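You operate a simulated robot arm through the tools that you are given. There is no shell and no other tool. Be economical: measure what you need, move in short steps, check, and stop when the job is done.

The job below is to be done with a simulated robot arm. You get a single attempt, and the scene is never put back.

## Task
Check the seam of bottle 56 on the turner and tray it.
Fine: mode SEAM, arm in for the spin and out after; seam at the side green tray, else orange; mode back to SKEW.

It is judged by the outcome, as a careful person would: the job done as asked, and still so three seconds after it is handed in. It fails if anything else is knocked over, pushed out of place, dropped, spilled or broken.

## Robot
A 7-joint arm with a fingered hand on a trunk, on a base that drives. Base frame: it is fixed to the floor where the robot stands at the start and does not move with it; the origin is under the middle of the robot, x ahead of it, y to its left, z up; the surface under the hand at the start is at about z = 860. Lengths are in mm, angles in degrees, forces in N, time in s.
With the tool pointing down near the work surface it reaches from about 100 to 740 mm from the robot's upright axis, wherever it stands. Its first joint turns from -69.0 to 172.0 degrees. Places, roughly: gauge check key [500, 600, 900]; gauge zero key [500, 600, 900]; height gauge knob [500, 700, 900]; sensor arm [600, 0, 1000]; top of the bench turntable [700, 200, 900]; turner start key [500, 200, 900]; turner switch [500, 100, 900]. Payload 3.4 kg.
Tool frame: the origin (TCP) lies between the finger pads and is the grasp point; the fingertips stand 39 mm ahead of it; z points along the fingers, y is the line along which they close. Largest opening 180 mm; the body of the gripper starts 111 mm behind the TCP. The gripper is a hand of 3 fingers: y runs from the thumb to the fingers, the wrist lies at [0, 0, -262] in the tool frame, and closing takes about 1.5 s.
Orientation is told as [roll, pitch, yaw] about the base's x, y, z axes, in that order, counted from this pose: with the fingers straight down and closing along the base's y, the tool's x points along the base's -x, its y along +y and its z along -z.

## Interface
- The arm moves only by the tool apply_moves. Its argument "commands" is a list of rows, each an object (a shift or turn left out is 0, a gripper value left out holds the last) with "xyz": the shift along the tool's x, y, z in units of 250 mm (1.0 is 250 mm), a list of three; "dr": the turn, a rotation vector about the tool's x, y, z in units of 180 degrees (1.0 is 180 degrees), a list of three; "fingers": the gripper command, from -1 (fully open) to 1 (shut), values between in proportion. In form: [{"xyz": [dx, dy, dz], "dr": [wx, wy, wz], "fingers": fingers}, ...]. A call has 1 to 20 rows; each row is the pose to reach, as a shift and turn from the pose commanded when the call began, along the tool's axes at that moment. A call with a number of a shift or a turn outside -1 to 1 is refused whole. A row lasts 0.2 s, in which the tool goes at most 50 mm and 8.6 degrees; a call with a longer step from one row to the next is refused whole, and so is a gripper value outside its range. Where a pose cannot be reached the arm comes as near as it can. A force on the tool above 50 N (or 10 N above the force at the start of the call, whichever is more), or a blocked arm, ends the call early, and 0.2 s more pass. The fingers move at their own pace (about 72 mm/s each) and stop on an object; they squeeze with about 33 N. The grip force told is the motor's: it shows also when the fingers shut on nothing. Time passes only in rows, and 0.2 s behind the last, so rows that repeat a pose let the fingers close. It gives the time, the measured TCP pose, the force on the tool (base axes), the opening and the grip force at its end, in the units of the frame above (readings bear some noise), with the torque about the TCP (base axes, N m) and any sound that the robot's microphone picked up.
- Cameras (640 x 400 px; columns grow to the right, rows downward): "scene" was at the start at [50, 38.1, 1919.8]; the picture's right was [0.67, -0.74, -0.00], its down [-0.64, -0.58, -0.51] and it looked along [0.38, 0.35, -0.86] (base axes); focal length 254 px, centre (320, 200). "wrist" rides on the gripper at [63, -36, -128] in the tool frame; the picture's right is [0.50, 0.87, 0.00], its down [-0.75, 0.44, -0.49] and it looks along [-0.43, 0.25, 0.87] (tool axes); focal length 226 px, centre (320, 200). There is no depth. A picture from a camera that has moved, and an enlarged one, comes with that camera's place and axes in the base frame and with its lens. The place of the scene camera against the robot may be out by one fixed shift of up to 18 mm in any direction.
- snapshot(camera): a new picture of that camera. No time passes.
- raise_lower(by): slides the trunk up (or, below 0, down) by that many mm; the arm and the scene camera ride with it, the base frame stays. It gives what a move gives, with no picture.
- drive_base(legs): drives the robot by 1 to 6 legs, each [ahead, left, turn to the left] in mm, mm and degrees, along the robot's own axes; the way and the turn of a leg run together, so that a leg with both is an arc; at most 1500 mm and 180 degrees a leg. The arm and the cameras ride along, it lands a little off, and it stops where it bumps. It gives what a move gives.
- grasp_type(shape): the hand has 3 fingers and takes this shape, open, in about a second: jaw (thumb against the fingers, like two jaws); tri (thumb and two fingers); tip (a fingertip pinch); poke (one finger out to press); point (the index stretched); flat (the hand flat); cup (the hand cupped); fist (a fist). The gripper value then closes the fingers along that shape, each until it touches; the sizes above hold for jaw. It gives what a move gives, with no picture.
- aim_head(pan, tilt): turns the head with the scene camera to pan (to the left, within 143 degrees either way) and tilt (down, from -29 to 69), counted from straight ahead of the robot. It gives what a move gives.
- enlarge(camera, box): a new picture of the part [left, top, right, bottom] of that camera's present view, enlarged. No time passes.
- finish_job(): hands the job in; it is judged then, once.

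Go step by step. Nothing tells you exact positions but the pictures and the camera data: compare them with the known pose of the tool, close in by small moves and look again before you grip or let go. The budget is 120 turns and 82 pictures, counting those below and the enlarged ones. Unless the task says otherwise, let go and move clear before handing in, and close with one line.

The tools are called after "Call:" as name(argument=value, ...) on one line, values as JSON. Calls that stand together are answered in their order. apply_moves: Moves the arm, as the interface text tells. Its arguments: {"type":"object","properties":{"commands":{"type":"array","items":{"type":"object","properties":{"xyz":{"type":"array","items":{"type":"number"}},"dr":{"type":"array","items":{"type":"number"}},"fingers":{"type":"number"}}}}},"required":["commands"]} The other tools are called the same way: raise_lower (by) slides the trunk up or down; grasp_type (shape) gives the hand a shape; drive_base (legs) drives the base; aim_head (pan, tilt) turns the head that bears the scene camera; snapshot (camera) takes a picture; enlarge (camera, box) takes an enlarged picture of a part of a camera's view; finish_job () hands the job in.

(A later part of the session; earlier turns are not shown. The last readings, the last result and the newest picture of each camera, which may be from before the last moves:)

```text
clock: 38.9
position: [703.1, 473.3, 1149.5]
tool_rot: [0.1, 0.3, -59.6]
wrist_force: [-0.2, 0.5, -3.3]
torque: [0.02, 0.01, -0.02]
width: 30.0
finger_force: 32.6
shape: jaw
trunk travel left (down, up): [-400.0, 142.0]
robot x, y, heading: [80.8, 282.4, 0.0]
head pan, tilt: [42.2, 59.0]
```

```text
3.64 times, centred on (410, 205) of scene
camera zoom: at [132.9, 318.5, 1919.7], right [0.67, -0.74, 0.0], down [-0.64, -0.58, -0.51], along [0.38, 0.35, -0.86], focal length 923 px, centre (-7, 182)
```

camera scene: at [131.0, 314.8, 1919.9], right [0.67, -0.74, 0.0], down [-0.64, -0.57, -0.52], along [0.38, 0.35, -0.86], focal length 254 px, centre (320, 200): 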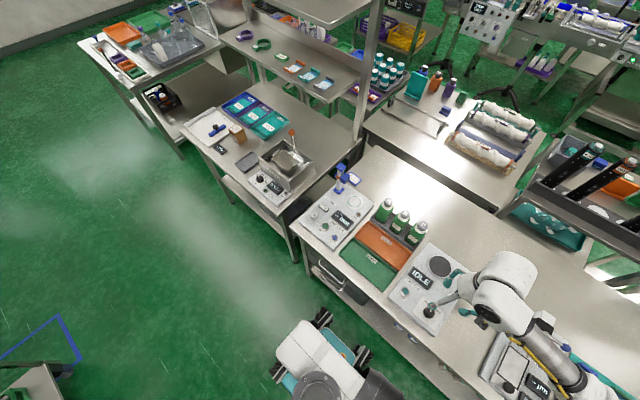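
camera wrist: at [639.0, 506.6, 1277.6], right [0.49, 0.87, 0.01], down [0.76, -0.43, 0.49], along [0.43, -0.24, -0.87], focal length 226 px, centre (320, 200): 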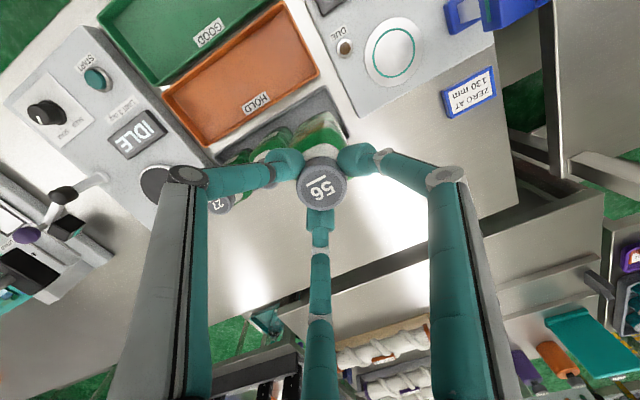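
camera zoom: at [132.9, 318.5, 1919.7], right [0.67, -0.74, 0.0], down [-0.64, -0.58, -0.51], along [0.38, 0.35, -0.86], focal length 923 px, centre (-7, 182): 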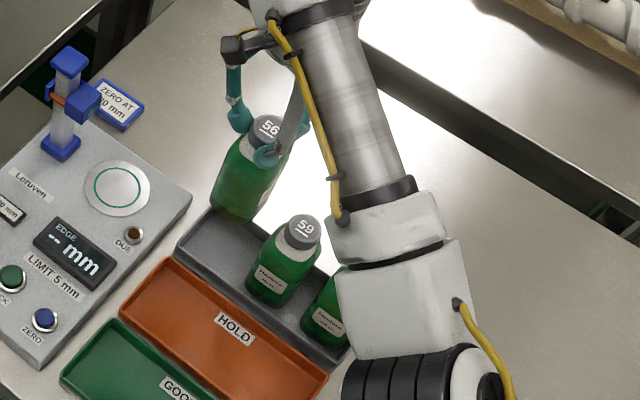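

Bottle 56 is held firmly and upright. I'll raise it and carry it slowly to above the turntable.

Call:
apply_moves(commands=[{"xyz": [0, 0, -0.05]}, {"xyz": [0, 0, -0.12]}, {"xyz": [0, 0, -0.19]}, {"xyz": [0, 0, -0.24]}, {"xyz": [-0.019, -0.016, -0.24]}, {"xyz": [-0.058, -0.047, -0.24]}, {"xyz": [-0.116, -0.094, -0.24]}, {"xyz": [-0.184, -0.149, -0.24]}, {"xyz": [-0.262, -0.211, -0.24]}, {"xyz": [-0.339, -0.274, -0.24]}, {"xyz": [-0.417, -0.336, -0.24]}, {"xyz": [-0.494, -0.399, -0.24]}, {"xyz": [-0.572, -0.461, -0.24]}, {"xyz": [-0.649, -0.524, -0.24]}, {"xyz": [-0.727, -0.587, -0.24]}, {"xyz": [-0.804, -0.649, -0.24]}, {"xyz": [-0.872, -0.704, -0.24]}, {"xyz": [-0.93, -0.751, -0.24]}, {"xyz": [-0.96, -0.775, -0.24]}, {"xyz": [-0.969, -0.782, -0.24]}])

Call:
apply_moves(commands=[{"xyz": [0, 0, 0]}, {"xyz": [0, 0, 0]}, {"xyz": [0, 0, 0]}, {"xyz": [0, 0, 0]}])

Call:
snapshot(camera="wrist")

Call:
snapshot(camera="scene")

```text
clock: 43.1
position: [656.8, 161.9, 1205.7]
tool_rot: [0.2, 0.3, -59.7]
wrist_force: [-0.8, -0.4, -3.0]
torque: [0.01, 0.02, 0.02]
width: 29.6
finger_force: 32.9
shape: jaw
trunk travel left (down, up): [-400.0, 142.0]
robot x, y, heading: [80.6, 277.0, 0.3]
head pan, tilt: [42.2, 59.0]
```

```text
clock: 44.1
position: [656.7, 162.4, 1205.7]
tool_rot: [0.1, 0.3, -59.6]
wrist_force: [0.4, 0.0, -3.7]
torque: [-0.02, -0.01, 0.02]
width: 30.0
finger_force: 33.1
shape: jaw
trunk travel left (down, up): [-400.0, 142.0]
robot x, y, heading: [81.8, 281.3, 0.1]
head pan, tilt: [42.2, 59.0]
```

```text
44 pictures are left
camera wrist: at [592.6, 196.2, 1334.5], right [0.49, 0.87, 0.01], down [0.76, -0.43, 0.49], along [0.43, -0.24, -0.87], focal length 226 px, centre (320, 200)
```

wrist: 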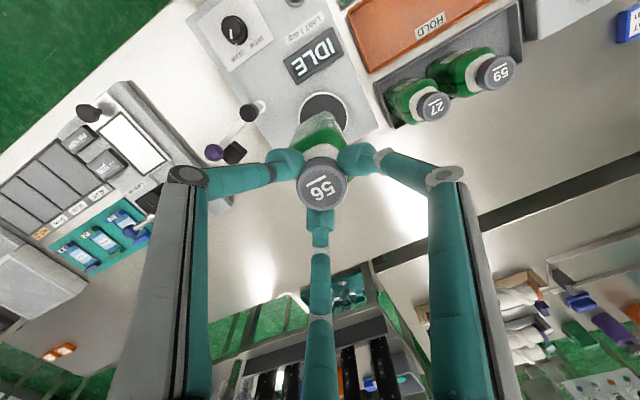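

```text
43 pictures are left
camera scene: at [132.3, 312.0, 1919.8], right [0.67, -0.74, -0.01], down [-0.64, -0.57, -0.51], along [0.38, 0.35, -0.86], focal length 254 px, centre (320, 200)
```

scene: 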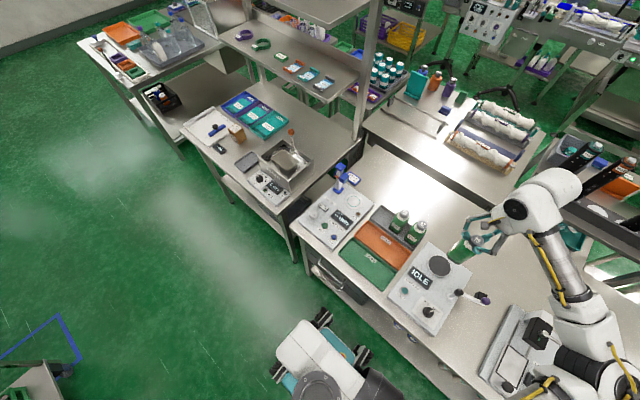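

Call:
apply_moves(commands=[{"xyz": [0.005, 0.004, 0.02]}, {"xyz": [0.012, 0.008, 0.06]}, {"xyz": [0.012, 0.008, 0.12]}, {"xyz": [0.012, 0.008, 0.19]}, {"xyz": [0.012, 0.008, 0.26]}, {"xyz": [0.012, 0.008, 0.33]}, {"xyz": [0.012, 0.008, 0.4]}, {"xyz": [0.012, 0.008, 0.46]}, {"xyz": [0.012, 0.008, 0.5]}, {"xyz": [0.012, 0.008, 0.519]}, {"xyz": [0.012, 0.008, 0.519]}, {"xyz": [0.012, 0.008, 0.519]}])

Call:
enlarge(camera="wrist", box=[190, 60, 450, 240])

Call:
enlarge(camera="scene", box=[390, 220, 500, 330])

```text
clock: 46.7
position: [653.9, 167.4, 1077.3]
tool_rot: [0.2, 0.4, -59.6]
wrist_force: [-0.6, -1.0, -3.3]
torque: [0.02, 0.02, 0.01]
width: 29.7
finger_force: 32.8
shape: jaw
trunk travel left (down, up): [-400.0, 142.0]
robot x, y, heading: [80.4, 283.4, -0.1]
head pan, tilt: [42.2, 59.0]
```

```text
2.22 times, centred on (320, 150) of wrist
camera zoom: at [592.0, 201.4, 1205.0], right [0.49, 0.87, 0.01], down [0.76, -0.43, 0.49], along [0.43, -0.24, -0.87], focal length 502 px, centre (320, 311)
```

zoom: 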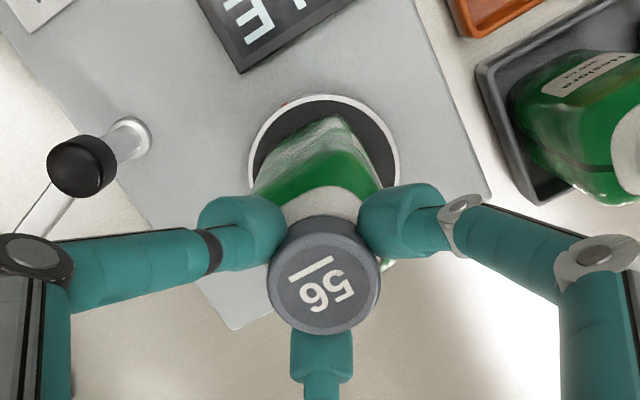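

```text
3.64 times, centred on (445, 275) of scene
camera zoom: at [132.3, 312.1, 1919.8], right [0.67, -0.74, -0.01], down [-0.64, -0.57, -0.51], along [0.38, 0.35, -0.86], focal length 923 px, centre (-134, -73)
```

zoom: 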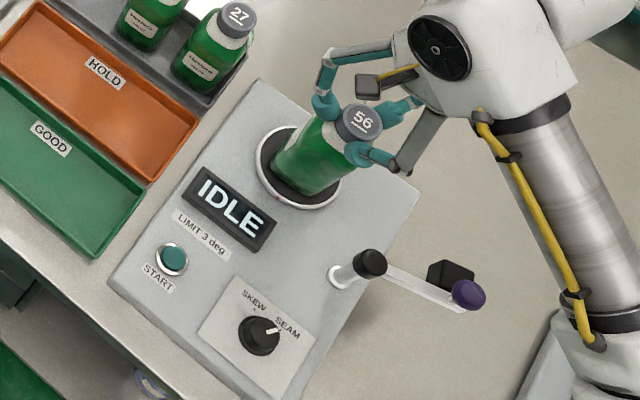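

Call:
apply_moves(commands=[{"xyz": [-0.004, 0.007, 0.01]}, {"xyz": [-0.004, 0.007, 0.02]}, {"xyz": [-0.004, 0.007, 0.03]}, {"xyz": [-0.004, 0.007, 0.036]}, {"xyz": [-0.004, 0.007, 0.036]}, {"xyz": [-0.004, 0.007, 0.036]}])

Call:
enlarge(camera="scene", box=[420, 230, 470, 280])

```text
clock: 48.1
position: [658.2, 166.9, 1069.7]
tool_rot: [0.6, 0.3, -59.7]
wrist_force: [0.5, 0.6, 20.2]
torque: [0.01, -0.03, 0.0]
width: 30.6
finger_force: 32.9
shape: jaw
trunk travel left (down, up): [-400.0, 142.0]
robot x, y, heading: [79.0, 280.3, -0.1]
head pan, tilt: [42.2, 59.0]
```

```text
8.00 times, centred on (445, 255) of scene
camera zoom: at [127.1, 314.0, 1920.2], right [0.67, -0.74, 0.0], down [-0.64, -0.57, -0.52], along [0.38, 0.35, -0.86], focal length 2031 px, centre (-680, -240)
```

zoom: 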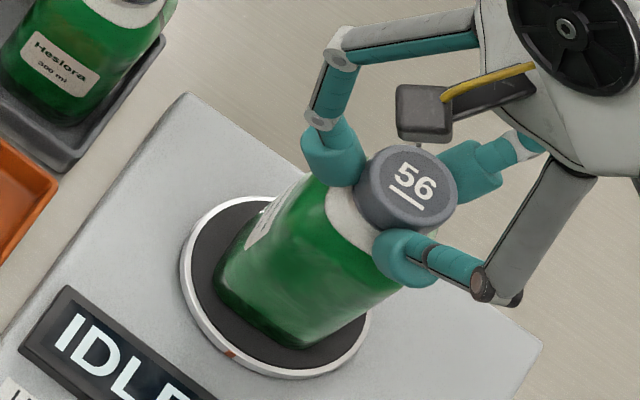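

Call:
apply_moves(commands=[{"xyz": [0, 0, -0.008]}, {"xyz": [0, 0, -0.008]}, {"xyz": [0, 0, -0.008], "fingers": 0.2}, {"xyz": [0, 0, -0.008]}, {"xyz": [0, 0, -0.008]}, {"xyz": [0, 0, -0.008]}, {"xyz": [0, 0, -0.008]}, {"xyz": [0, 0, -0.05]}, {"xyz": [0, 0, -0.12]}, {"xyz": [0, 0, -0.2]}, {"xyz": [0, 0, -0.28]}, {"xyz": [0, 0, -0.32]}, {"xyz": [0, 0, -0.32]}, {"xyz": [0, 0, -0.32]}])

Call:
snapshot(camera="wrist")

Call:
enlarge(camera="scene", box=[400, 220, 510, 320])

```text
clock: 51.1
position: [656.3, 166.4, 1148.2]
tool_rot: [0.3, 0.3, -59.6]
wrist_force: [0.0, 0.3, 0.3]
torque: [-0.02, -0.02, 0.0]
width: 71.4
finger_force: 0.1
shape: jaw
trunk travel left (down, up): [-400.0, 142.0]
robot x, y, heading: [80.4, 280.7, -0.0]
head pan, tilt: [42.2, 59.0]
```

```text
39 pictures are left
camera wrist: at [594.7, 200.7, 1276.1], right [0.49, 0.87, 0.01], down [0.76, -0.43, 0.49], along [0.43, -0.24, -0.87], focal length 226 px, centre (320, 200)
```

wrist: 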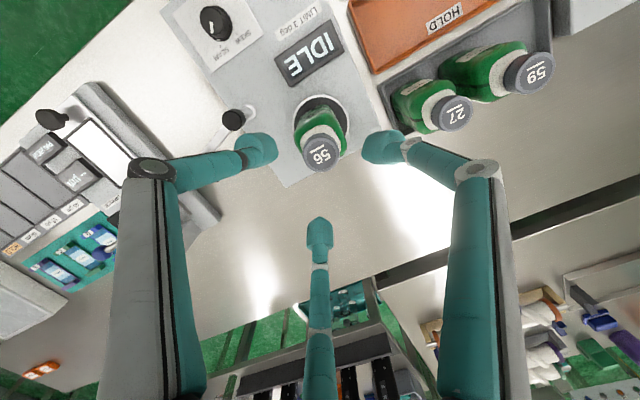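

```text
4.00 times, centred on (455, 270) of scene
camera zoom: at [131.4, 312.4, 1919.8], right [0.67, -0.74, 0.0], down [-0.64, -0.57, -0.52], along [0.38, 0.35, -0.86], focal length 1015 px, centre (-220, -80)
```

zoom: 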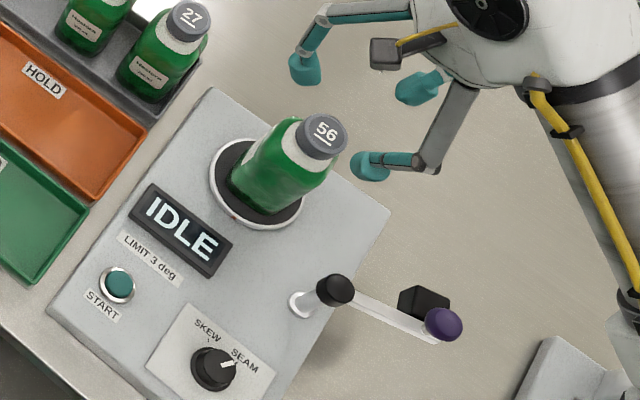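

Bottle 56 stands centred and the mode reads SEAM. Next I'll go above the purple knob of the sensor arm, turning the hand so that no finger will point at the bottle.

Call:
apply_moves(commands=[{"xyz": [-0.02, -0.018, 0], "dr": [0, 0, -0.02]}, {"xyz": [-0.06, -0.053, 0], "dr": [0, 0, -0.05]}, {"xyz": [-0.11, -0.096, 0], "dr": [0, 0, -0.08]}, {"xyz": [-0.16, -0.14, 0], "dr": [0, 0, -0.12]}, {"xyz": [-0.21, -0.184, 0], "dr": [0, 0, -0.16]}, {"xyz": [-0.26, -0.228, 0], "dr": [0, 0, -0.2]}, {"xyz": [-0.31, -0.272, 0], "dr": [0, 0, -0.24]}, {"xyz": [-0.36, -0.316, 0.02], "dr": [0, 0, -0.28]}, {"xyz": [-0.41, -0.36, 0.06], "dr": [0, 0, -0.32]}, {"xyz": [-0.45, -0.395, 0.1], "dr": [0, 0, -0.35]}, {"xyz": [-0.485, -0.425, 0.12], "dr": [0, 0, -0.375]}, {"xyz": [-0.503, -0.439, 0.12], "dr": [0, 0, -0.387]}, {"xyz": [-0.503, -0.439, 0.12], "dr": [0, 0, -0.387]}, {"xyz": [-0.503, -0.439, 0.12], "dr": [0, 0, -0.387]}, {"xyz": [-0.503, -0.439, 0.12], "dr": [0, 0, -0.387]}, {"xyz": [-0.503, -0.439, 0.12], "dr": [0, 0, -0.387]}])

Call:
snapshot(camera="wrist")

Call:
enlarge(camera="scene", box=[400, 220, 540, 340])

```text
clock: 54.5
position: [628.0, 4.2, 1117.4]
tool_rot: [0.4, -0.1, 10.0]
wrist_force: [-0.5, 0.1, -0.5]
torque: [0.01, 0.0, 0.0]
width: 71.4
finger_force: 0.1
shape: jaw
trunk travel left (down, up): [-400.0, 142.0]
robot x, y, heading: [82.8, 278.3, -0.1]
head pan, tilt: [42.2, 59.0]
```

```text
37 pictures are left
camera wrist: at [572.0, -45.2, 1244.4], right [-0.64, 0.77, 0.0], down [0.67, 0.56, 0.5], along [0.38, 0.32, -0.87], focal length 226 px, centre (320, 200)
```

wrist: 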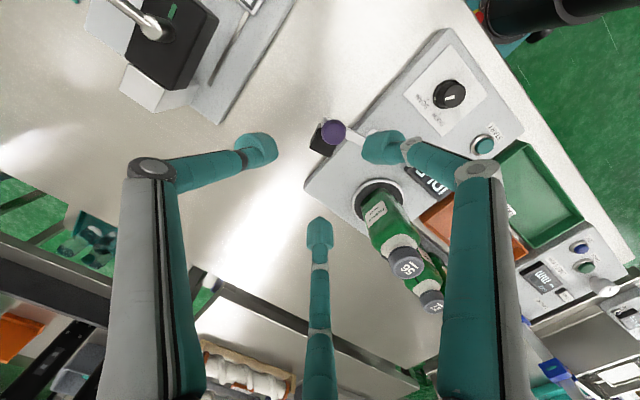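

```text
3.33 times, centred on (470, 280) of scene
camera zoom: at [130.7, 309.9, 1919.9], right [0.67, -0.74, -0.01], down [-0.64, -0.57, -0.52], along [0.38, 0.35, -0.86], focal length 846 px, centre (-180, -67)
```

zoom: 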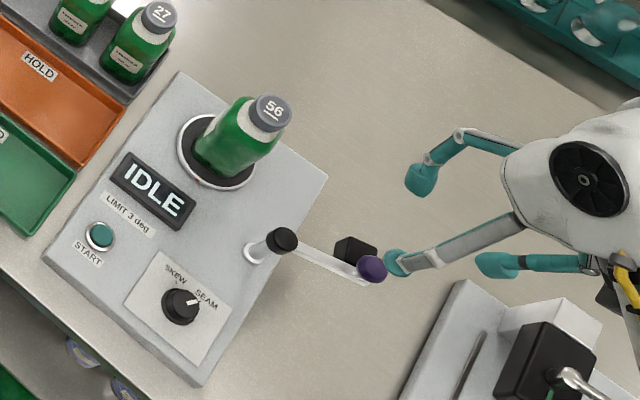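

Call:
apply_moves(commands=[{"xyz": [0.02, 0.002, 0.02]}, {"xyz": [0.05, 0.006, 0.06]}, {"xyz": [0.075, 0.009, 0.12]}, {"xyz": [0.085, 0.01, 0.17]}, {"xyz": [0.085, 0.01, 0.21]}, {"xyz": [0.085, 0.01, 0.23]}, {"xyz": [0.085, 0.01, 0.23]}, {"xyz": [0.085, 0.01, 0.23]}, {"xyz": [0.085, 0.01, 0.23]}])

Call:
enlarge(camera="wrist", box=[220, 70, 440, 240])

```text
clock: 56.5
position: [606.6, 2.1, 1057.8]
tool_rot: [0.5, 0.0, 10.1]
wrist_force: [-0.3, 0.0, -0.2]
torque: [-0.02, -0.02, 0.04]
width: 71.6
finger_force: 0.0
shape: jaw
trunk travel left (down, up): [-400.0, 142.0]
robot x, y, heading: [82.2, 278.5, 0.2]
head pan, tilt: [42.2, 59.0]
```

```text
2.35 times, centred on (330, 155) of wrist
camera zoom: at [549.8, -46.1, 1186.4], right [-0.64, 0.77, 0.0], down [0.67, 0.56, 0.5], along [0.38, 0.32, -0.87], focal length 532 px, centre (296, 306)
```

zoom: 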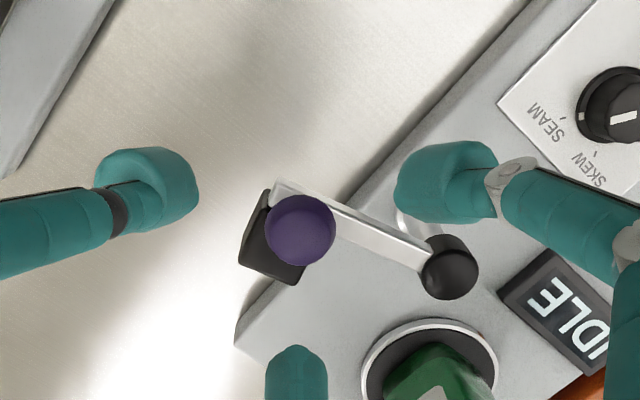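

Call:
apply_moves(commands=[{"xyz": [0, 0.005, 0.04]}, {"xyz": [0, 0.005, 0.09]}, {"xyz": [0, 0.005, 0.136]}, {"xyz": [0, 0.005, 0.136], "fingers": 0.667}, {"xyz": [0, 0.005, 0.136]}, {"xyz": [0, 0.005, 0.136]}, {"xyz": [0, 0.005, 0.136]}])

Call:
enlarge(camera="wrist", box=[220, 70, 440, 240])

Call:
enlarge(camera="scene", box=[420, 240, 520, 320])

```text
clock: 58.1
position: [606.5, 4.1, 1025.5]
tool_rot: [0.4, -0.1, 10.1]
wrist_force: [0.2, -0.3, 0.1]
torque: [0.0, 0.02, 0.01]
width: 30.2
finger_force: 0.1
shape: jaw
trunk travel left (down, up): [-400.0, 142.0]
robot x, y, heading: [83.1, 278.1, 0.2]
head pan, tilt: [42.2, 59.0]
```

```text
2.35 times, centred on (330, 155) of wrist
camera zoom: at [550.2, -44.7, 1153.0], right [-0.64, 0.77, 0.0], down [0.67, 0.56, 0.5], along [0.38, 0.32, -0.87], focal length 532 px, centre (296, 306)
```

zoom: 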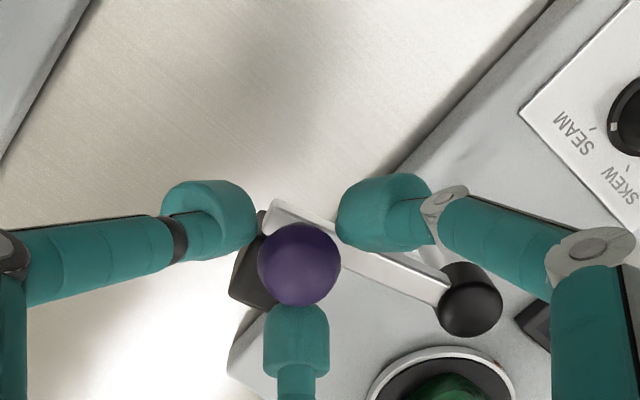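

```text
5.00 times, centred on (470, 280) of scene
camera zoom: at [130.4, 309.8, 1919.9], right [0.67, -0.74, -0.01], down [-0.64, -0.57, -0.52], along [0.38, 0.35, -0.86], focal length 1269 px, centre (-430, -200)
```

zoom: 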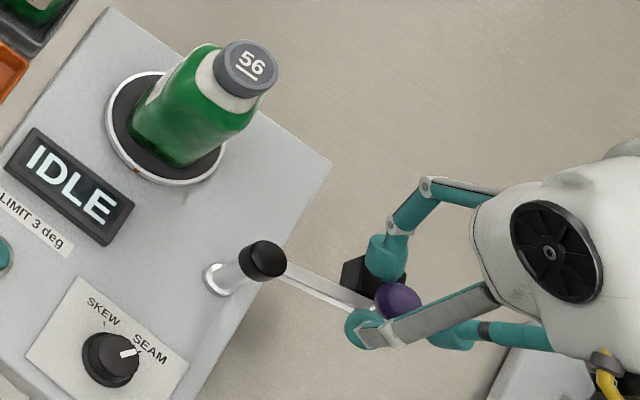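

The knob is caged. I'll sweep the arm in along its arc.

Call:
apply_moves(commands=[{"xyz": [-0.018, 0.003, 0]}, {"xyz": [-0.037, 0.006, 0]}, {"xyz": [-0.073, 0.016, 0]}, {"xyz": [-0.109, 0.033, 0]}, {"xyz": [-0.144, 0.053, 0]}, {"xyz": [-0.175, 0.078, 0]}, {"xyz": [-0.203, 0.107, 0]}, {"xyz": [-0.226, 0.14, 0]}, {"xyz": [-0.245, 0.175, 0]}, {"xyz": [-0.245, 0.175, 0]}])

Call:
enlarge(camera="wrist", box=[220, 70, 440, 240])

Call:
enlarge(camera="scene", box=[420, 240, 520, 320])

```text
clock: 60.3
position: [660.7, 55.2, 1025.7]
tool_rot: [0.3, -0.1, 10.0]
wrist_force: [7.8, -4.9, 0.8]
torque: [-0.19, -0.27, 0.18]
width: 33.6
finger_force: 0.1
shape: jaw
trunk travel left (down, up): [-400.0, 142.0]
robot x, y, heading: [78.6, 278.5, 0.2]
head pan, tilt: [42.2, 59.0]
```

```text
2.35 times, centred on (330, 155) of wrist
camera zoom: at [603.4, 7.8, 1152.8], right [-0.64, 0.77, 0.0], down [0.67, 0.56, 0.5], along [0.38, 0.32, -0.87], focal length 532 px, centre (296, 306)
```

zoom: 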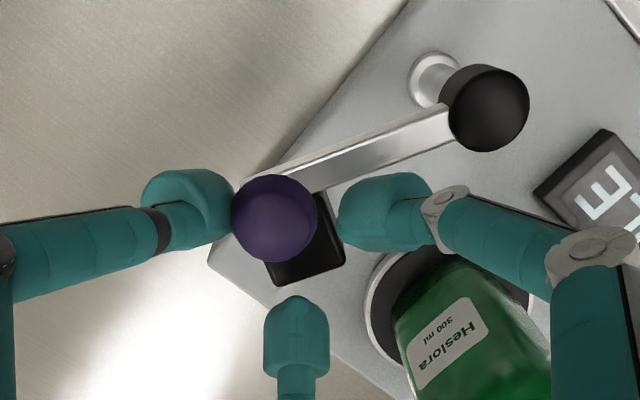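

```text
5.00 times, centred on (470, 280) of scene
camera zoom: at [133.0, 308.4, 1919.9], right [0.67, -0.74, -0.01], down [-0.64, -0.57, -0.52], along [0.38, 0.35, -0.86], focal length 1269 px, centre (-430, -200)
```

zoom: 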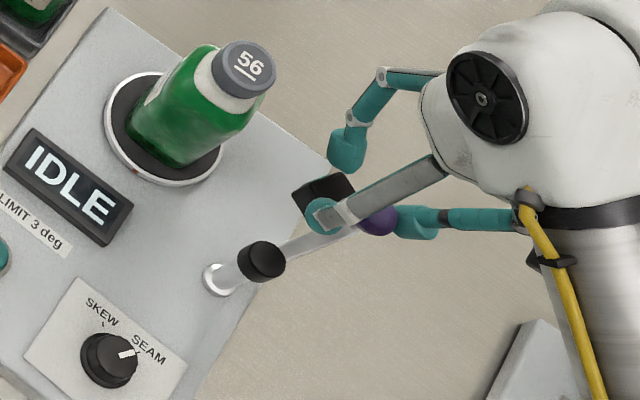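

Call:
apply_moves(commands=[{"xyz": [0.02, -0.025, 0]}, {"xyz": [0.041, -0.05, 0]}, {"xyz": [0.041, -0.05, 0]}, {"xyz": [0.041, -0.05, 0], "fingers": 1}, {"xyz": [0.041, -0.05, 0]}, {"xyz": [0.041, -0.05, 0]}, {"xyz": [0.041, -0.05, 0]}])

Call:
enlarge(camera="wrist", box=[220, 70, 440, 240])

```text
clock: 61.9
position: [651.0, 42.4, 1025.4]
tool_rot: [0.3, -0.1, 10.0]
wrist_force: [1.1, 0.8, 0.7]
torque: [0.01, 0.03, 0.03]
width: 0.1
finger_force: 32.8
shape: jaw
trunk travel left (down, up): [-400.0, 142.0]
robot x, y, heading: [81.2, 281.3, 0.0]
head pan, tilt: [42.2, 59.0]
```

```text
2.35 times, centred on (330, 155) of wrist
camera zoom: at [595.3, -5.6, 1152.6], right [-0.64, 0.77, 0.0], down [0.67, 0.56, 0.5], along [0.38, 0.32, -0.87], focal length 532 px, centre (296, 306)
```

zoom: 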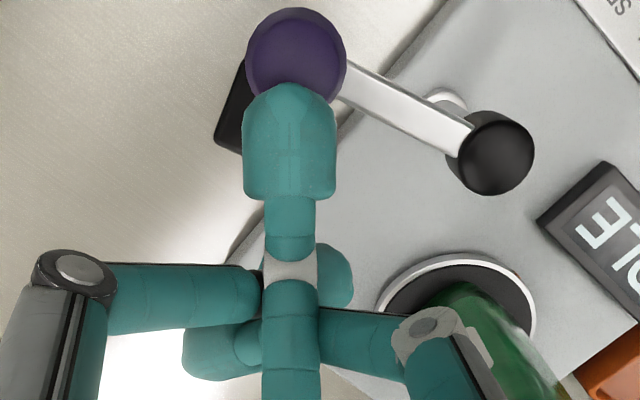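

The knob slipped out and the arm is back at its start. I'll rise, re-centre over the knob, and this time grip it firmly.

Call:
apply_moves(commands=[{"xyz": [0, 0, -0.08]}, {"xyz": [0, 0, -0.18]}, {"xyz": [0, 0, -0.22], "fingers": 0.2}, {"xyz": [0.05, -0.03, -0.22]}, {"xyz": [0.1, -0.06, -0.22]}, {"xyz": [0.15, -0.09, -0.22]}, {"xyz": [0.19, -0.112, -0.22]}, {"xyz": [0.204, -0.122, -0.22]}, {"xyz": [0.204, -0.122, -0.22]}, {"xyz": [0.204, -0.122, -0.22]}, {"xyz": [0.204, -0.122, -0.22]}])

Call:
enlarge(camera="wrist", box=[220, 70, 440, 240])

```text
clock: 64.3
position: [605.0, 2.7, 1080.4]
tool_rot: [0.4, -0.1, 10.0]
wrist_force: [-0.4, -0.6, -0.4]
torque: [0.0, 0.02, -0.03]
width: 71.6
finger_force: 0.0
shape: jaw
trunk travel left (down, up): [-400.0, 142.0]
robot x, y, heading: [80.5, 280.7, 0.4]
head pan, tilt: [42.2, 59.0]
```

```text
2.35 times, centred on (330, 155) of wrist
camera zoom: at [549.4, -44.7, 1208.4], right [-0.64, 0.77, 0.0], down [0.67, 0.56, 0.5], along [0.38, 0.32, -0.87], focal length 532 px, centre (296, 306)
```

zoom: 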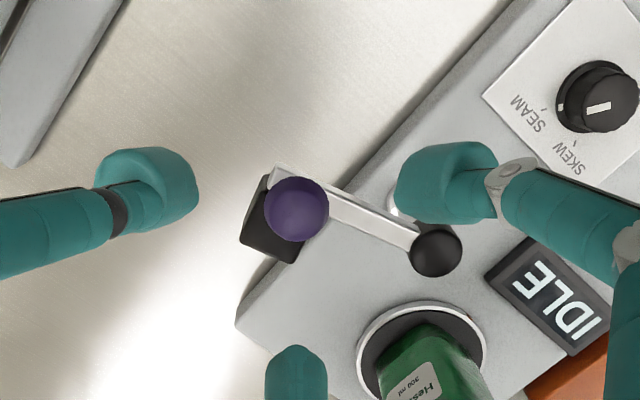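

Call:
apply_moves(commands=[{"xyz": [-0.009, 0.004, 0.05]}, {"xyz": [-0.009, 0.004, 0.11]}, {"xyz": [-0.009, 0.004, 0.17]}, {"xyz": [-0.009, 0.004, 0.222]}, {"xyz": [-0.009, 0.004, 0.222]}, {"xyz": [-0.009, 0.004, 0.222], "fingers": 1}, {"xyz": [-0.009, 0.004, 0.222]}, {"xyz": [-0.009, 0.004, 0.222]}, {"xyz": [-0.009, 0.004, 0.222]}, {"xyz": [-0.009, 0.004, 0.222]}])

Call:
enlarge(camera="wrist", box=[220, 70, 440, 240])

```text
clock: 66.5
position: [608.4, 5.5, 1025.0]
tool_rot: [0.4, 0.0, 10.1]
wrist_force: [0.1, 0.3, -11.8]
torque: [0.01, 0.0, 0.02]
width: 20.6
finger_force: 32.7
shape: jaw
trunk travel left (down, up): [-400.0, 142.0]
robot x, y, heading: [84.5, 278.2, -0.0]
head pan, tilt: [42.2, 59.0]
```

```text
2.35 times, centred on (330, 155) of wrist
camera zoom: at [552.1, -42.4, 1151.4], right [-0.64, 0.77, 0.01], down [0.67, 0.56, 0.5], along [0.38, 0.32, -0.87], focal length 532 px, centre (296, 306)
```

zoom: 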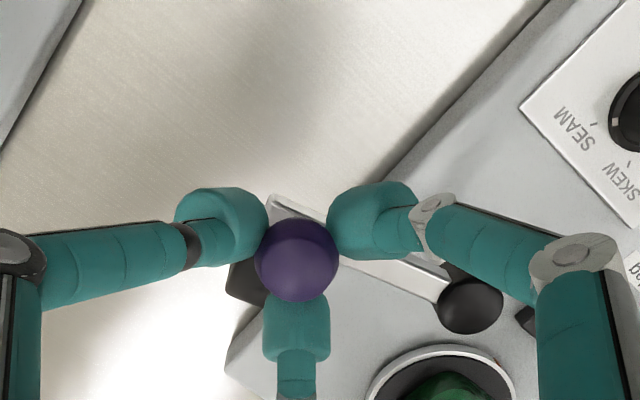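

Call:
apply_moves(commands=[{"xyz": [-0.02, 0.003, 0]}, {"xyz": [-0.039, 0.008, 0]}, {"xyz": [-0.058, 0.014, 0]}, {"xyz": [-0.076, 0.02, 0]}, {"xyz": [-0.094, 0.029, 0]}, {"xyz": [-0.111, 0.038, 0]}, {"xyz": [-0.128, 0.048, 0]}, {"xyz": [-0.144, 0.06, 0]}, {"xyz": [-0.159, 0.072, 0]}, {"xyz": [-0.173, 0.085, 0]}, {"xyz": [-0.187, 0.1, 0]}, {"xyz": [-0.199, 0.115, 0]}, {"xyz": [-0.211, 0.13, 0]}, {"xyz": [-0.221, 0.147, 0]}, {"xyz": [-0.221, 0.147, 0]}])

Call:
enlarge(camera="wrist", box=[220, 70, 440, 240])

Call:
enlarge(camera="scene", box=[420, 240, 520, 320])

```text
clock: 69.7
position: [661.0, 48.4, 1022.8]
tool_rot: [0.3, -0.2, 9.9]
wrist_force: [25.2, -14.3, -16.3]
torque: [-0.54, -0.96, 0.39]
width: 16.7
finger_force: 33.2
shape: jaw
trunk travel left (down, up): [-400.0, 142.0]
robot x, y, heading: [79.8, 278.6, -0.2]
head pan, tilt: [42.2, 59.0]
```

```text
2.35 times, centred on (330, 155) of wrist
camera zoom: at [603.7, 0.8, 1150.3], right [-0.64, 0.77, 0.0], down [0.67, 0.55, 0.5], along [0.38, 0.32, -0.87], focal length 532 px, centre (296, 306)
```

zoom: 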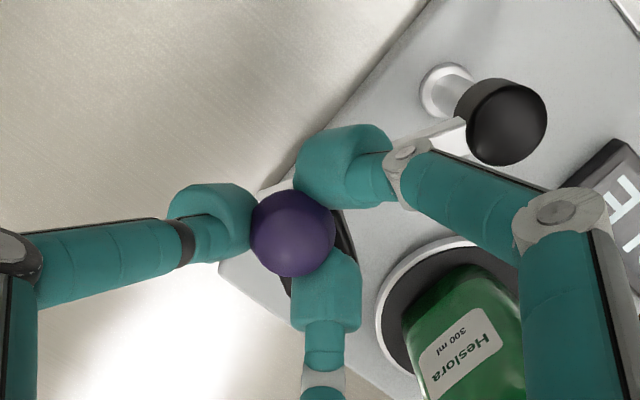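

```text
5.00 times, centred on (470, 280) of scene
camera zoom: at [142.7, 300.0, 1919.7], right [0.67, -0.74, -0.01], down [-0.64, -0.57, -0.52], along [0.37, 0.35, -0.86], focal length 1269 px, centre (-430, -200)
```

zoom: 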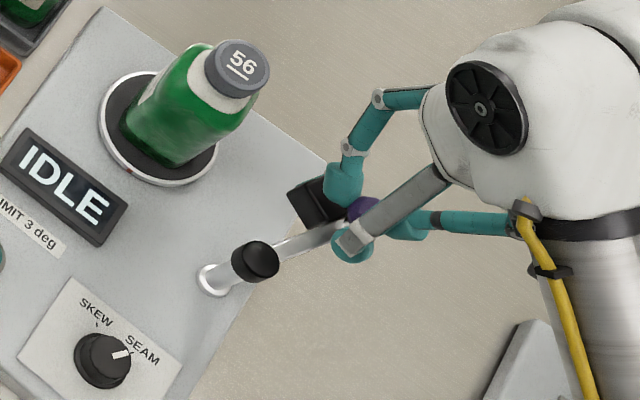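

The arm appears to stop at about 45° of swing (same place both times). I'll relieve the force, release, and see whether it stays.

Call:
apply_moves(commands=[{"xyz": [0.008, -0.014, 0]}, {"xyz": [0.016, -0.028, 0]}, {"xyz": [0.024, -0.041, 0]}, {"xyz": [0.024, -0.041, 0]}, {"xyz": [0.024, -0.041, 0]}])

Call:
enlarge(camera="wrist", box=[220, 70, 440, 240])

```text
clock: 70.9
position: [653.5, 38.7, 1022.4]
tool_rot: [0.4, 0.1, 10.1]
wrist_force: [16.4, -8.7, -15.0]
torque: [-0.33, -0.6, 0.0]
width: 17.6
finger_force: 32.7
shape: jaw
trunk travel left (down, up): [-400.0, 142.0]
robot x, y, heading: [81.0, 278.6, -0.2]
head pan, tilt: [42.2, 59.0]
```

```text
2.35 times, centred on (330, 155) of wrist
camera zoom: at [597.9, -8.9, 1150.6], right [-0.64, 0.77, 0.01], down [0.67, 0.56, 0.5], along [0.38, 0.32, -0.87], focal length 532 px, centre (296, 306)
```

zoom: 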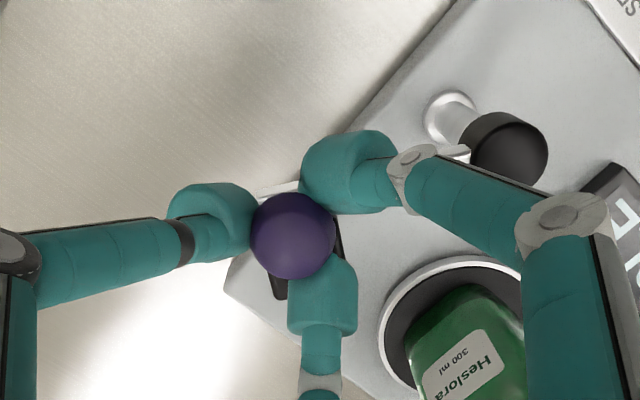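

I think a finger was pressing on the bar, which is what blocked the swing. I'll rotate the hand CCW in place so that the bar lies midway between two fingers.

Call:
apply_moves(commands=[{"dr": [0, 0, -0.037]}, {"dr": [0, 0, -0.074]}, {"dr": [0, 0, -0.111]}, {"dr": [0, 0, -0.148]}, {"dr": [0, 0, -0.185]}, {"dr": [0, 0, -0.222]}, {"dr": [0, 0, -0.25]}, {"dr": [0, 0, -0.25]}, {"dr": [0, 0, -0.25]}])

Call:
enlarge(camera="wrist", box=[210, 70, 450, 240])

```text
clock: 72.9
position: [651.9, 40.2, 1024.2]
tool_rot: [0.2, -0.2, 55.1]
wrist_force: [-2.8, 3.0, -15.9]
torque: [0.17, 0.12, -0.08]
width: 18.2
finger_force: 32.8
shape: jaw
trunk travel left (down, up): [-400.0, 142.0]
robot x, y, heading: [80.3, 277.5, 0.2]
head pan, tilt: [42.2, 59.0]
```

```text
2.35 times, centred on (330, 155) of wrist
camera zoom: at [645.4, -33.3, 1151.6], right [-1.0, 0.09, 0.0], down [0.07, 0.86, 0.5], along [0.04, 0.5, -0.87], focal length 532 px, centre (296, 306)
```

zoom: 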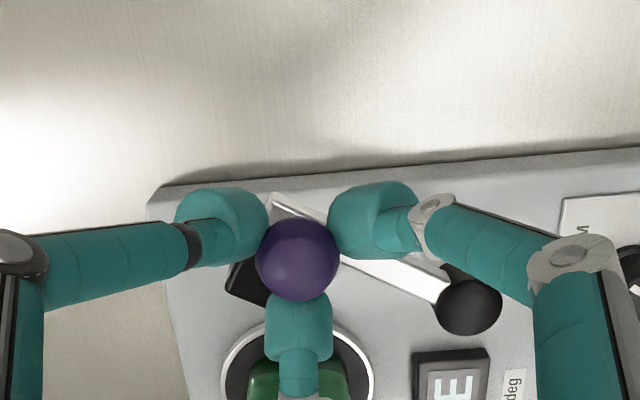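

Call:
apply_moves(commands=[{"xyz": [-0.013, 0.002, 0], "dr": [0, 0, -0.015]}, {"xyz": [-0.027, 0.004, 0], "dr": [0, 0, -0.029]}, {"xyz": [-0.042, 0.008, 0], "dr": [0, 0, -0.045]}, {"xyz": [-0.058, 0.012, 0], "dr": [0, 0, -0.062]}, {"xyz": [-0.072, 0.017, 0], "dr": [0, 0, -0.079]}, {"xyz": [-0.087, 0.022, 0], "dr": [0, 0, -0.096]}, {"xyz": [-0.087, 0.022, 0], "dr": [0, 0, -0.096]}])

Call:
enlarge(camera="wrist", box=[210, 70, 450, 240])

Call:
enlarge(camera="scene", box=[400, 230, 500, 320])

```text
clock: 74.5
position: [660.1, 60.1, 1023.5]
tool_rot: [0.1, -0.4, 72.3]
wrist_force: [-4.2, 2.0, -17.4]
torque: [0.08, 0.19, -0.07]
width: 18.5
finger_force: 33.1
shape: jaw
trunk travel left (down, up): [-400.0, 142.0]
robot x, y, heading: [81.5, 281.6, -0.2]
head pan, tilt: [42.2, 59.0]
```

```text
2.35 times, centred on (330, 155) of wrist
camera zoom: at [675.3, -10.8, 1151.7], right [-0.98, -0.21, 0.0], down [-0.19, 0.85, 0.5], along [-0.11, 0.49, -0.87], focal length 532 px, centre (296, 306)
```

zoom: 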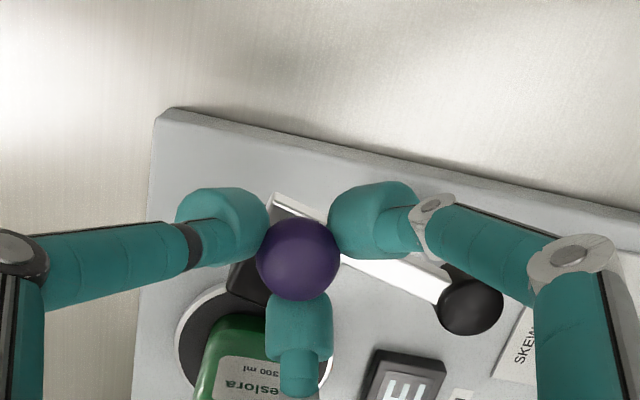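

```text
4.44 times, centred on (450, 275) of scene
camera zoom: at [133.8, 310.0, 1919.7], right [0.67, -0.74, -0.01], down [-0.64, -0.57, -0.52], along [0.38, 0.35, -0.86], focal length 1128 px, centre (-258, -133)
```

zoom: 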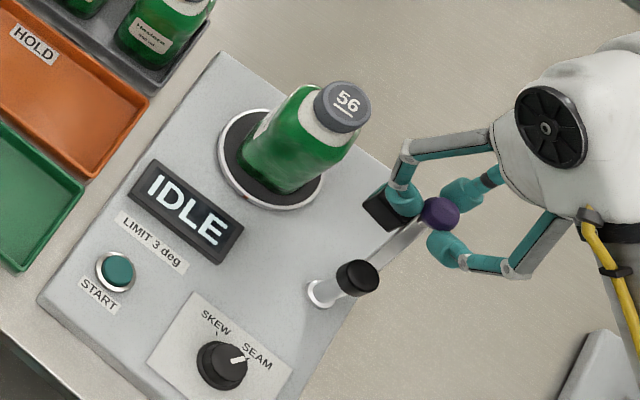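

Call:
apply_moves(commands=[{"xyz": [-0.015, 0.002, 0], "dr": [0, 0, -0.028]}, {"xyz": [-0.031, 0.005, 0], "dr": [0, 0, -0.056]}, {"xyz": [-0.047, 0.009, 0], "dr": [0, 0, -0.084]}, {"xyz": [-0.062, 0.013, 0], "dr": [0, 0, -0.111]}, {"xyz": [-0.062, 0.013, 0], "dr": [0, 0, -0.111]}])

Call:
snapshot(camera="wrist")

Call:
enlarge(camera="scene", box=[400, 230, 500, 320])

```text
clock: 75.7
position: [662.1, 75.9, 1024.5]
tool_rot: [0.0, -0.5, 92.5]
wrist_force: [-2.7, 2.3, -20.7]
torque: [0.05, 0.15, -0.11]
width: 18.4
finger_force: 32.9
shape: jaw
trunk travel left (down, up): [-400.0, 142.0]
robot x, y, heading: [78.9, 278.5, -0.2]
head pan, tilt: [42.2, 59.0]
```

```text
21 pictures are left
camera wrist: at [699.9, 14.0, 1152.0], right [-0.84, -0.54, 0.0], down [-0.47, 0.73, 0.5], along [-0.26, 0.42, -0.87], focal length 226 px, centre (320, 200)
```

wrist: 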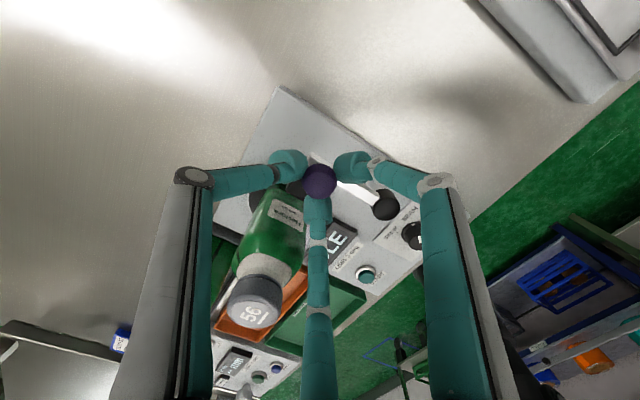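

```text
4.44 times, centred on (450, 275) of scene
camera zoom: at [135.3, 309.6, 1919.6], right [0.67, -0.74, -0.01], down [-0.64, -0.57, -0.51], along [0.38, 0.35, -0.86], focal length 1128 px, centre (-258, -133)
```

zoom: 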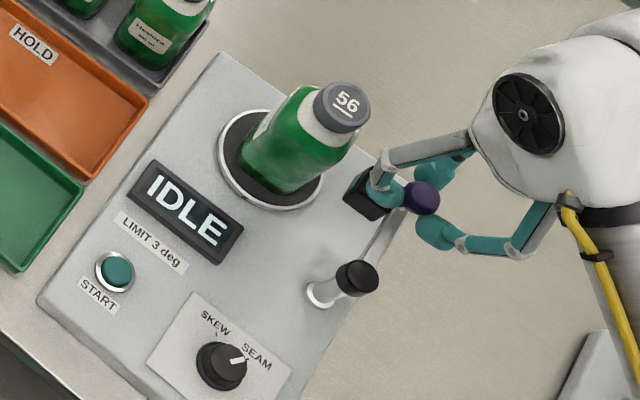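

Call:
apply_moves(commands=[{"xyz": [-0.01, 0, 0], "dr": [0, 0, -0.012]}, {"xyz": [-0.021, 0, 0], "dr": [0, 0, -0.022]}, {"xyz": [-0.031, 0, 0], "dr": [0, 0, -0.033]}, {"xyz": [-0.031, 0, 0], "dr": [0, 0, -0.033]}, {"xyz": [-0.031, 0, 0], "dr": [0, 0, -0.033]}])

Call:
enlarge(camera="scene", box=[420, 230, 480, 290])

```text
clock: 76.9
position: [660.9, 82.4, 1024.5]
tool_rot: [-0.1, -0.4, 98.2]
wrist_force: [-1.8, -17.5, -16.0]
torque: [-0.62, 0.09, -0.13]
width: 17.6
finger_force: 32.8
shape: jaw
trunk travel left (down, up): [-400.0, 142.0]
robot x, y, heading: [81.2, 279.8, -0.3]
head pan, tilt: [42.2, 59.0]
```

```text
6.67 times, centred on (450, 260) of scene
camera zoom: at [134.7, 297.3, 1919.9], right [0.67, -0.74, -0.01], down [-0.64, -0.57, -0.52], along [0.38, 0.36, -0.85], focal length 1692 px, centre (-547, -200)
```

zoom: 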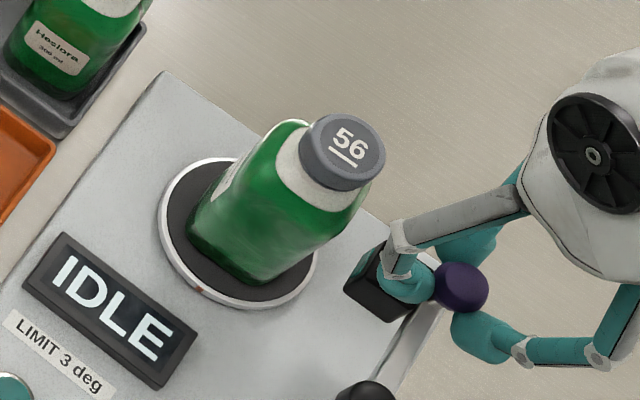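

A stop at the in position is felt, with clearance to the bottle. I'll relieve the load, release and rise.

Call:
apply_moves(commands=[{"xyz": [0.006, 0, 0]}, {"xyz": [0.01, 0, 0]}, {"xyz": [0.01, 0, 0], "fingers": 0.45}, {"xyz": [0.01, 0, 0]}, {"xyz": [0.01, 0, 0]}, {"xyz": [0.01, 0, 0]}, {"xyz": [0.01, 0, -0.04]}, {"xyz": [0.01, 0, -0.1]}, {"xyz": [0.01, 0, -0.18]}, {"xyz": [0.01, 0, -0.28]}, {"xyz": [0.01, 0, -0.38]}, {"xyz": [0.01, 0, -0.46]}, {"xyz": [0.01, 0, -0.5]}, {"xyz": [0.01, 0, -0.5]}])

Call:
snapshot(camera="wrist")

```text
clock: 79.9
position: [661.9, 80.9, 1151.7]
tool_rot: [-0.1, -0.4, 98.2]
wrist_force: [0.3, -0.1, 0.0]
torque: [-0.01, 0.03, 0.05]
width: 49.2
finger_force: 0.1
shape: jaw
trunk travel left (down, up): [-400.0, 142.0]
robot x, y, heading: [82.2, 279.2, -0.0]
head pan, tilt: [42.2, 59.0]
```

```text
18 pictures are left
camera wrist: at [705.3, 22.7, 1279.3], right [-0.79, -0.62, 0.0], down [-0.54, 0.68, 0.5], along [-0.3, 0.39, -0.87], focal length 226 px, centre (320, 200)
```

wrist: 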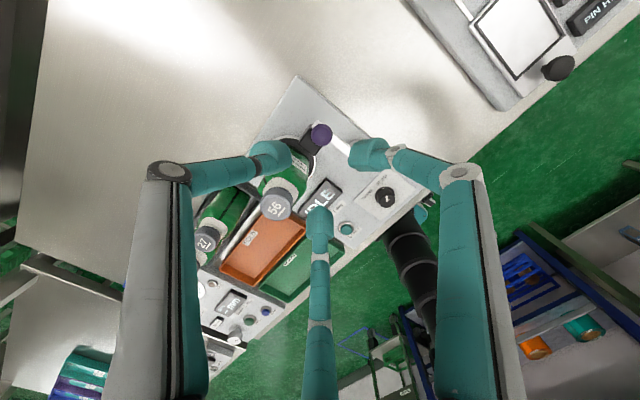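

The arm is in and stayed there. Now I'll bring one fingertip (the thumb) over the START key.

Call:
apply_moves(commands=[{"xyz": [-0.025, 0.032, 0]}, {"xyz": [-0.076, 0.095, 0]}, {"xyz": [-0.139, 0.174, 0]}, {"xyz": [-0.209, 0.26, 0]}, {"xyz": [-0.279, 0.347, 0]}, {"xyz": [-0.349, 0.434, 0]}, {"xyz": [-0.418, 0.521, 0]}, {"xyz": [-0.488, 0.608, 0]}, {"xyz": [-0.552, 0.686, 0.03]}, {"xyz": [-0.596, 0.742, 0.1]}, {"xyz": [-0.624, 0.777, 0.2]}, {"xyz": [-0.634, 0.789, 0.32]}, {"xyz": [-0.634, 0.789, 0.44]}, {"xyz": [-0.634, 0.789, 0.56]}, {"xyz": [-0.634, 0.789, 0.66]}, {"xyz": [-0.634, 0.789, 0.7]}, {"xyz": [-0.634, 0.789, 0.7]}, {"xyz": [-0.634, 0.789, 0.7]}, {"xyz": [-0.634, 0.789, 0.7]}, {"xyz": [-0.634, 0.789, 0.7]}])

Call:
snapshot(camera="wrist")

Call:
enlarge(camera="scene", box=[385, 235, 465, 310])

```text
clock: 84.1
position: [443.6, 211.3, 976.1]
tool_rot: [-0.1, -0.4, 98.2]
wrist_force: [0.1, -0.5, 0.4]
torque: [0.02, -0.01, -0.01]
width: 49.3
finger_force: 0.2
shape: jaw
trunk travel left (down, up): [-400.0, 142.0]
robot x, y, heading: [81.6, 279.3, 0.0]
head pan, tilt: [42.2, 59.0]
```

```text
17 pictures are left
camera wrist: at [487.3, 152.0, 1104.1], right [-0.79, -0.62, -0.01], down [-0.54, 0.68, 0.5], along [-0.3, 0.39, -0.87], focal length 226 px, centre (320, 200)
```

wrist: 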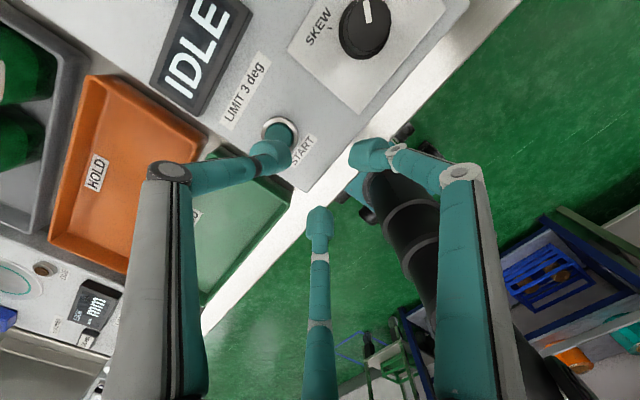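

```text
5.33 times, centred on (425, 272) of scene
camera zoom: at [129.9, 312.0, 1919.9], right [0.67, -0.74, 0.0], down [-0.64, -0.57, -0.52], along [0.38, 0.35, -0.86], focal length 1354 px, centre (-240, -187)
```

zoom: 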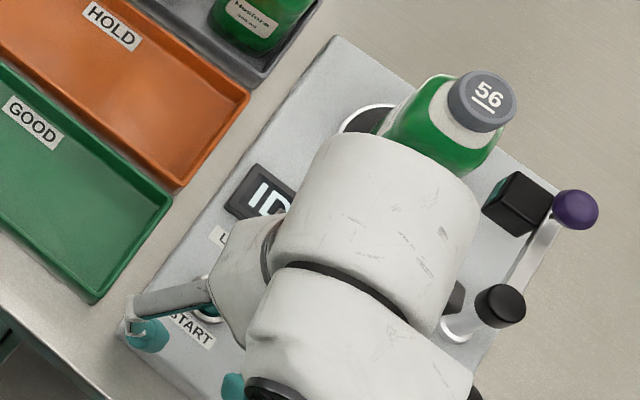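

Call:
apply_moves(commands=[{"xyz": [0.0175, -0.0096, 0.03]}, {"xyz": [0.0175, -0.0096, 0.07]}, {"xyz": [0.0175, -0.0096, 0.1]}, {"xyz": [0.0175, -0.0096, 0.112]}, {"xyz": [0.0175, -0.0096, 0.124]}, {"xyz": [0.0175, -0.0096, 0.134]}, {"xyz": [0.0175, -0.0096, 0.134]}])

Call:
enlarge(camera="wrist", box=[220, 80, 400, 200])

```text
clock: 85.7
position: [447.2, 206.8, 941.2]
tool_rot: [-0.1, -0.4, 98.3]
wrist_force: [-0.7, 0.0, 1.8]
torque: [0.04, -0.05, 0.0]
width: 49.6
finger_force: 0.1
shape: jaw
trunk travel left (down, up): [-400.0, 142.0]
robot x, y, heading: [82.1, 277.8, 0.1]
head pan, tilt: [42.2, 59.0]
```

```text
3.33 times, centred on (310, 140) of wrist
camera zoom: at [490.7, 148.9, 1069.8], right [-0.79, -0.62, -0.01], down [-0.54, 0.68, 0.5], along [-0.3, 0.39, -0.87], focal length 754 px, centre (353, 400)
```

zoom: 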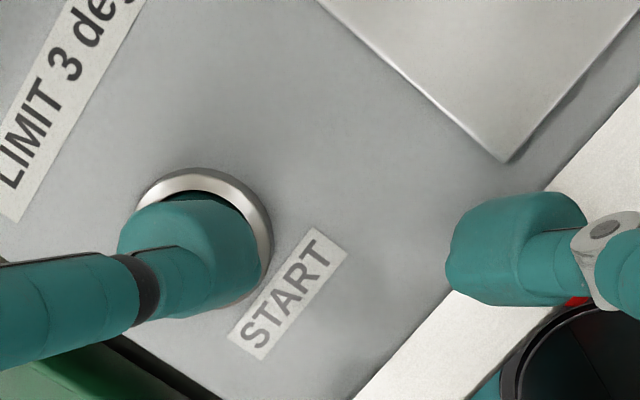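

Call:
apply_moves(commands=[{"xyz": [0, 0, 0.008]}, {"xyz": [0, 0, 0.016]}, {"xyz": [0, 0, 0.016]}])

Call:
enlarge(camera="scene", box=[385, 225, 485, 310])

```text
clock: 86.5
position: [446.1, 208.4, 939.0]
tool_rot: [-0.3, -0.4, 98.1]
wrist_force: [1.0, -1.7, 7.5]
torque: [-0.02, -0.3, 0.02]
width: 49.8
finger_force: 0.1
shape: jaw
trunk travel left (down, up): [-400.0, 142.0]
robot x, y, heading: [80.1, 280.4, 0.0]
head pan, tilt: [42.2, 59.0]
heard: click
```

```text
4.71 times, centred on (435, 268) of scene
camera zoom: at [129.0, 311.5, 1920.0], right [0.67, -0.74, 0.0], down [-0.64, -0.57, -0.52], along [0.38, 0.35, -0.86], focal length 1195 px, centre (-221, -118)
```

zoom: 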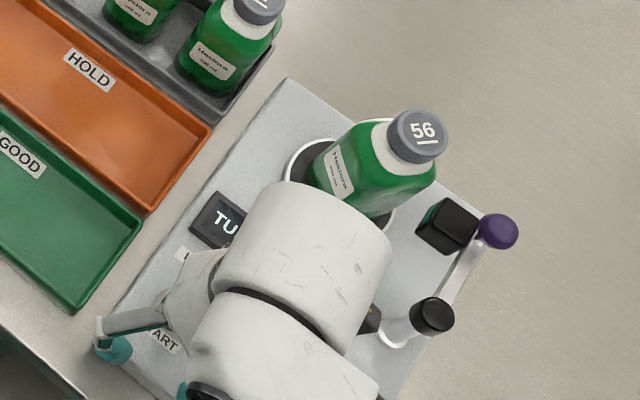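

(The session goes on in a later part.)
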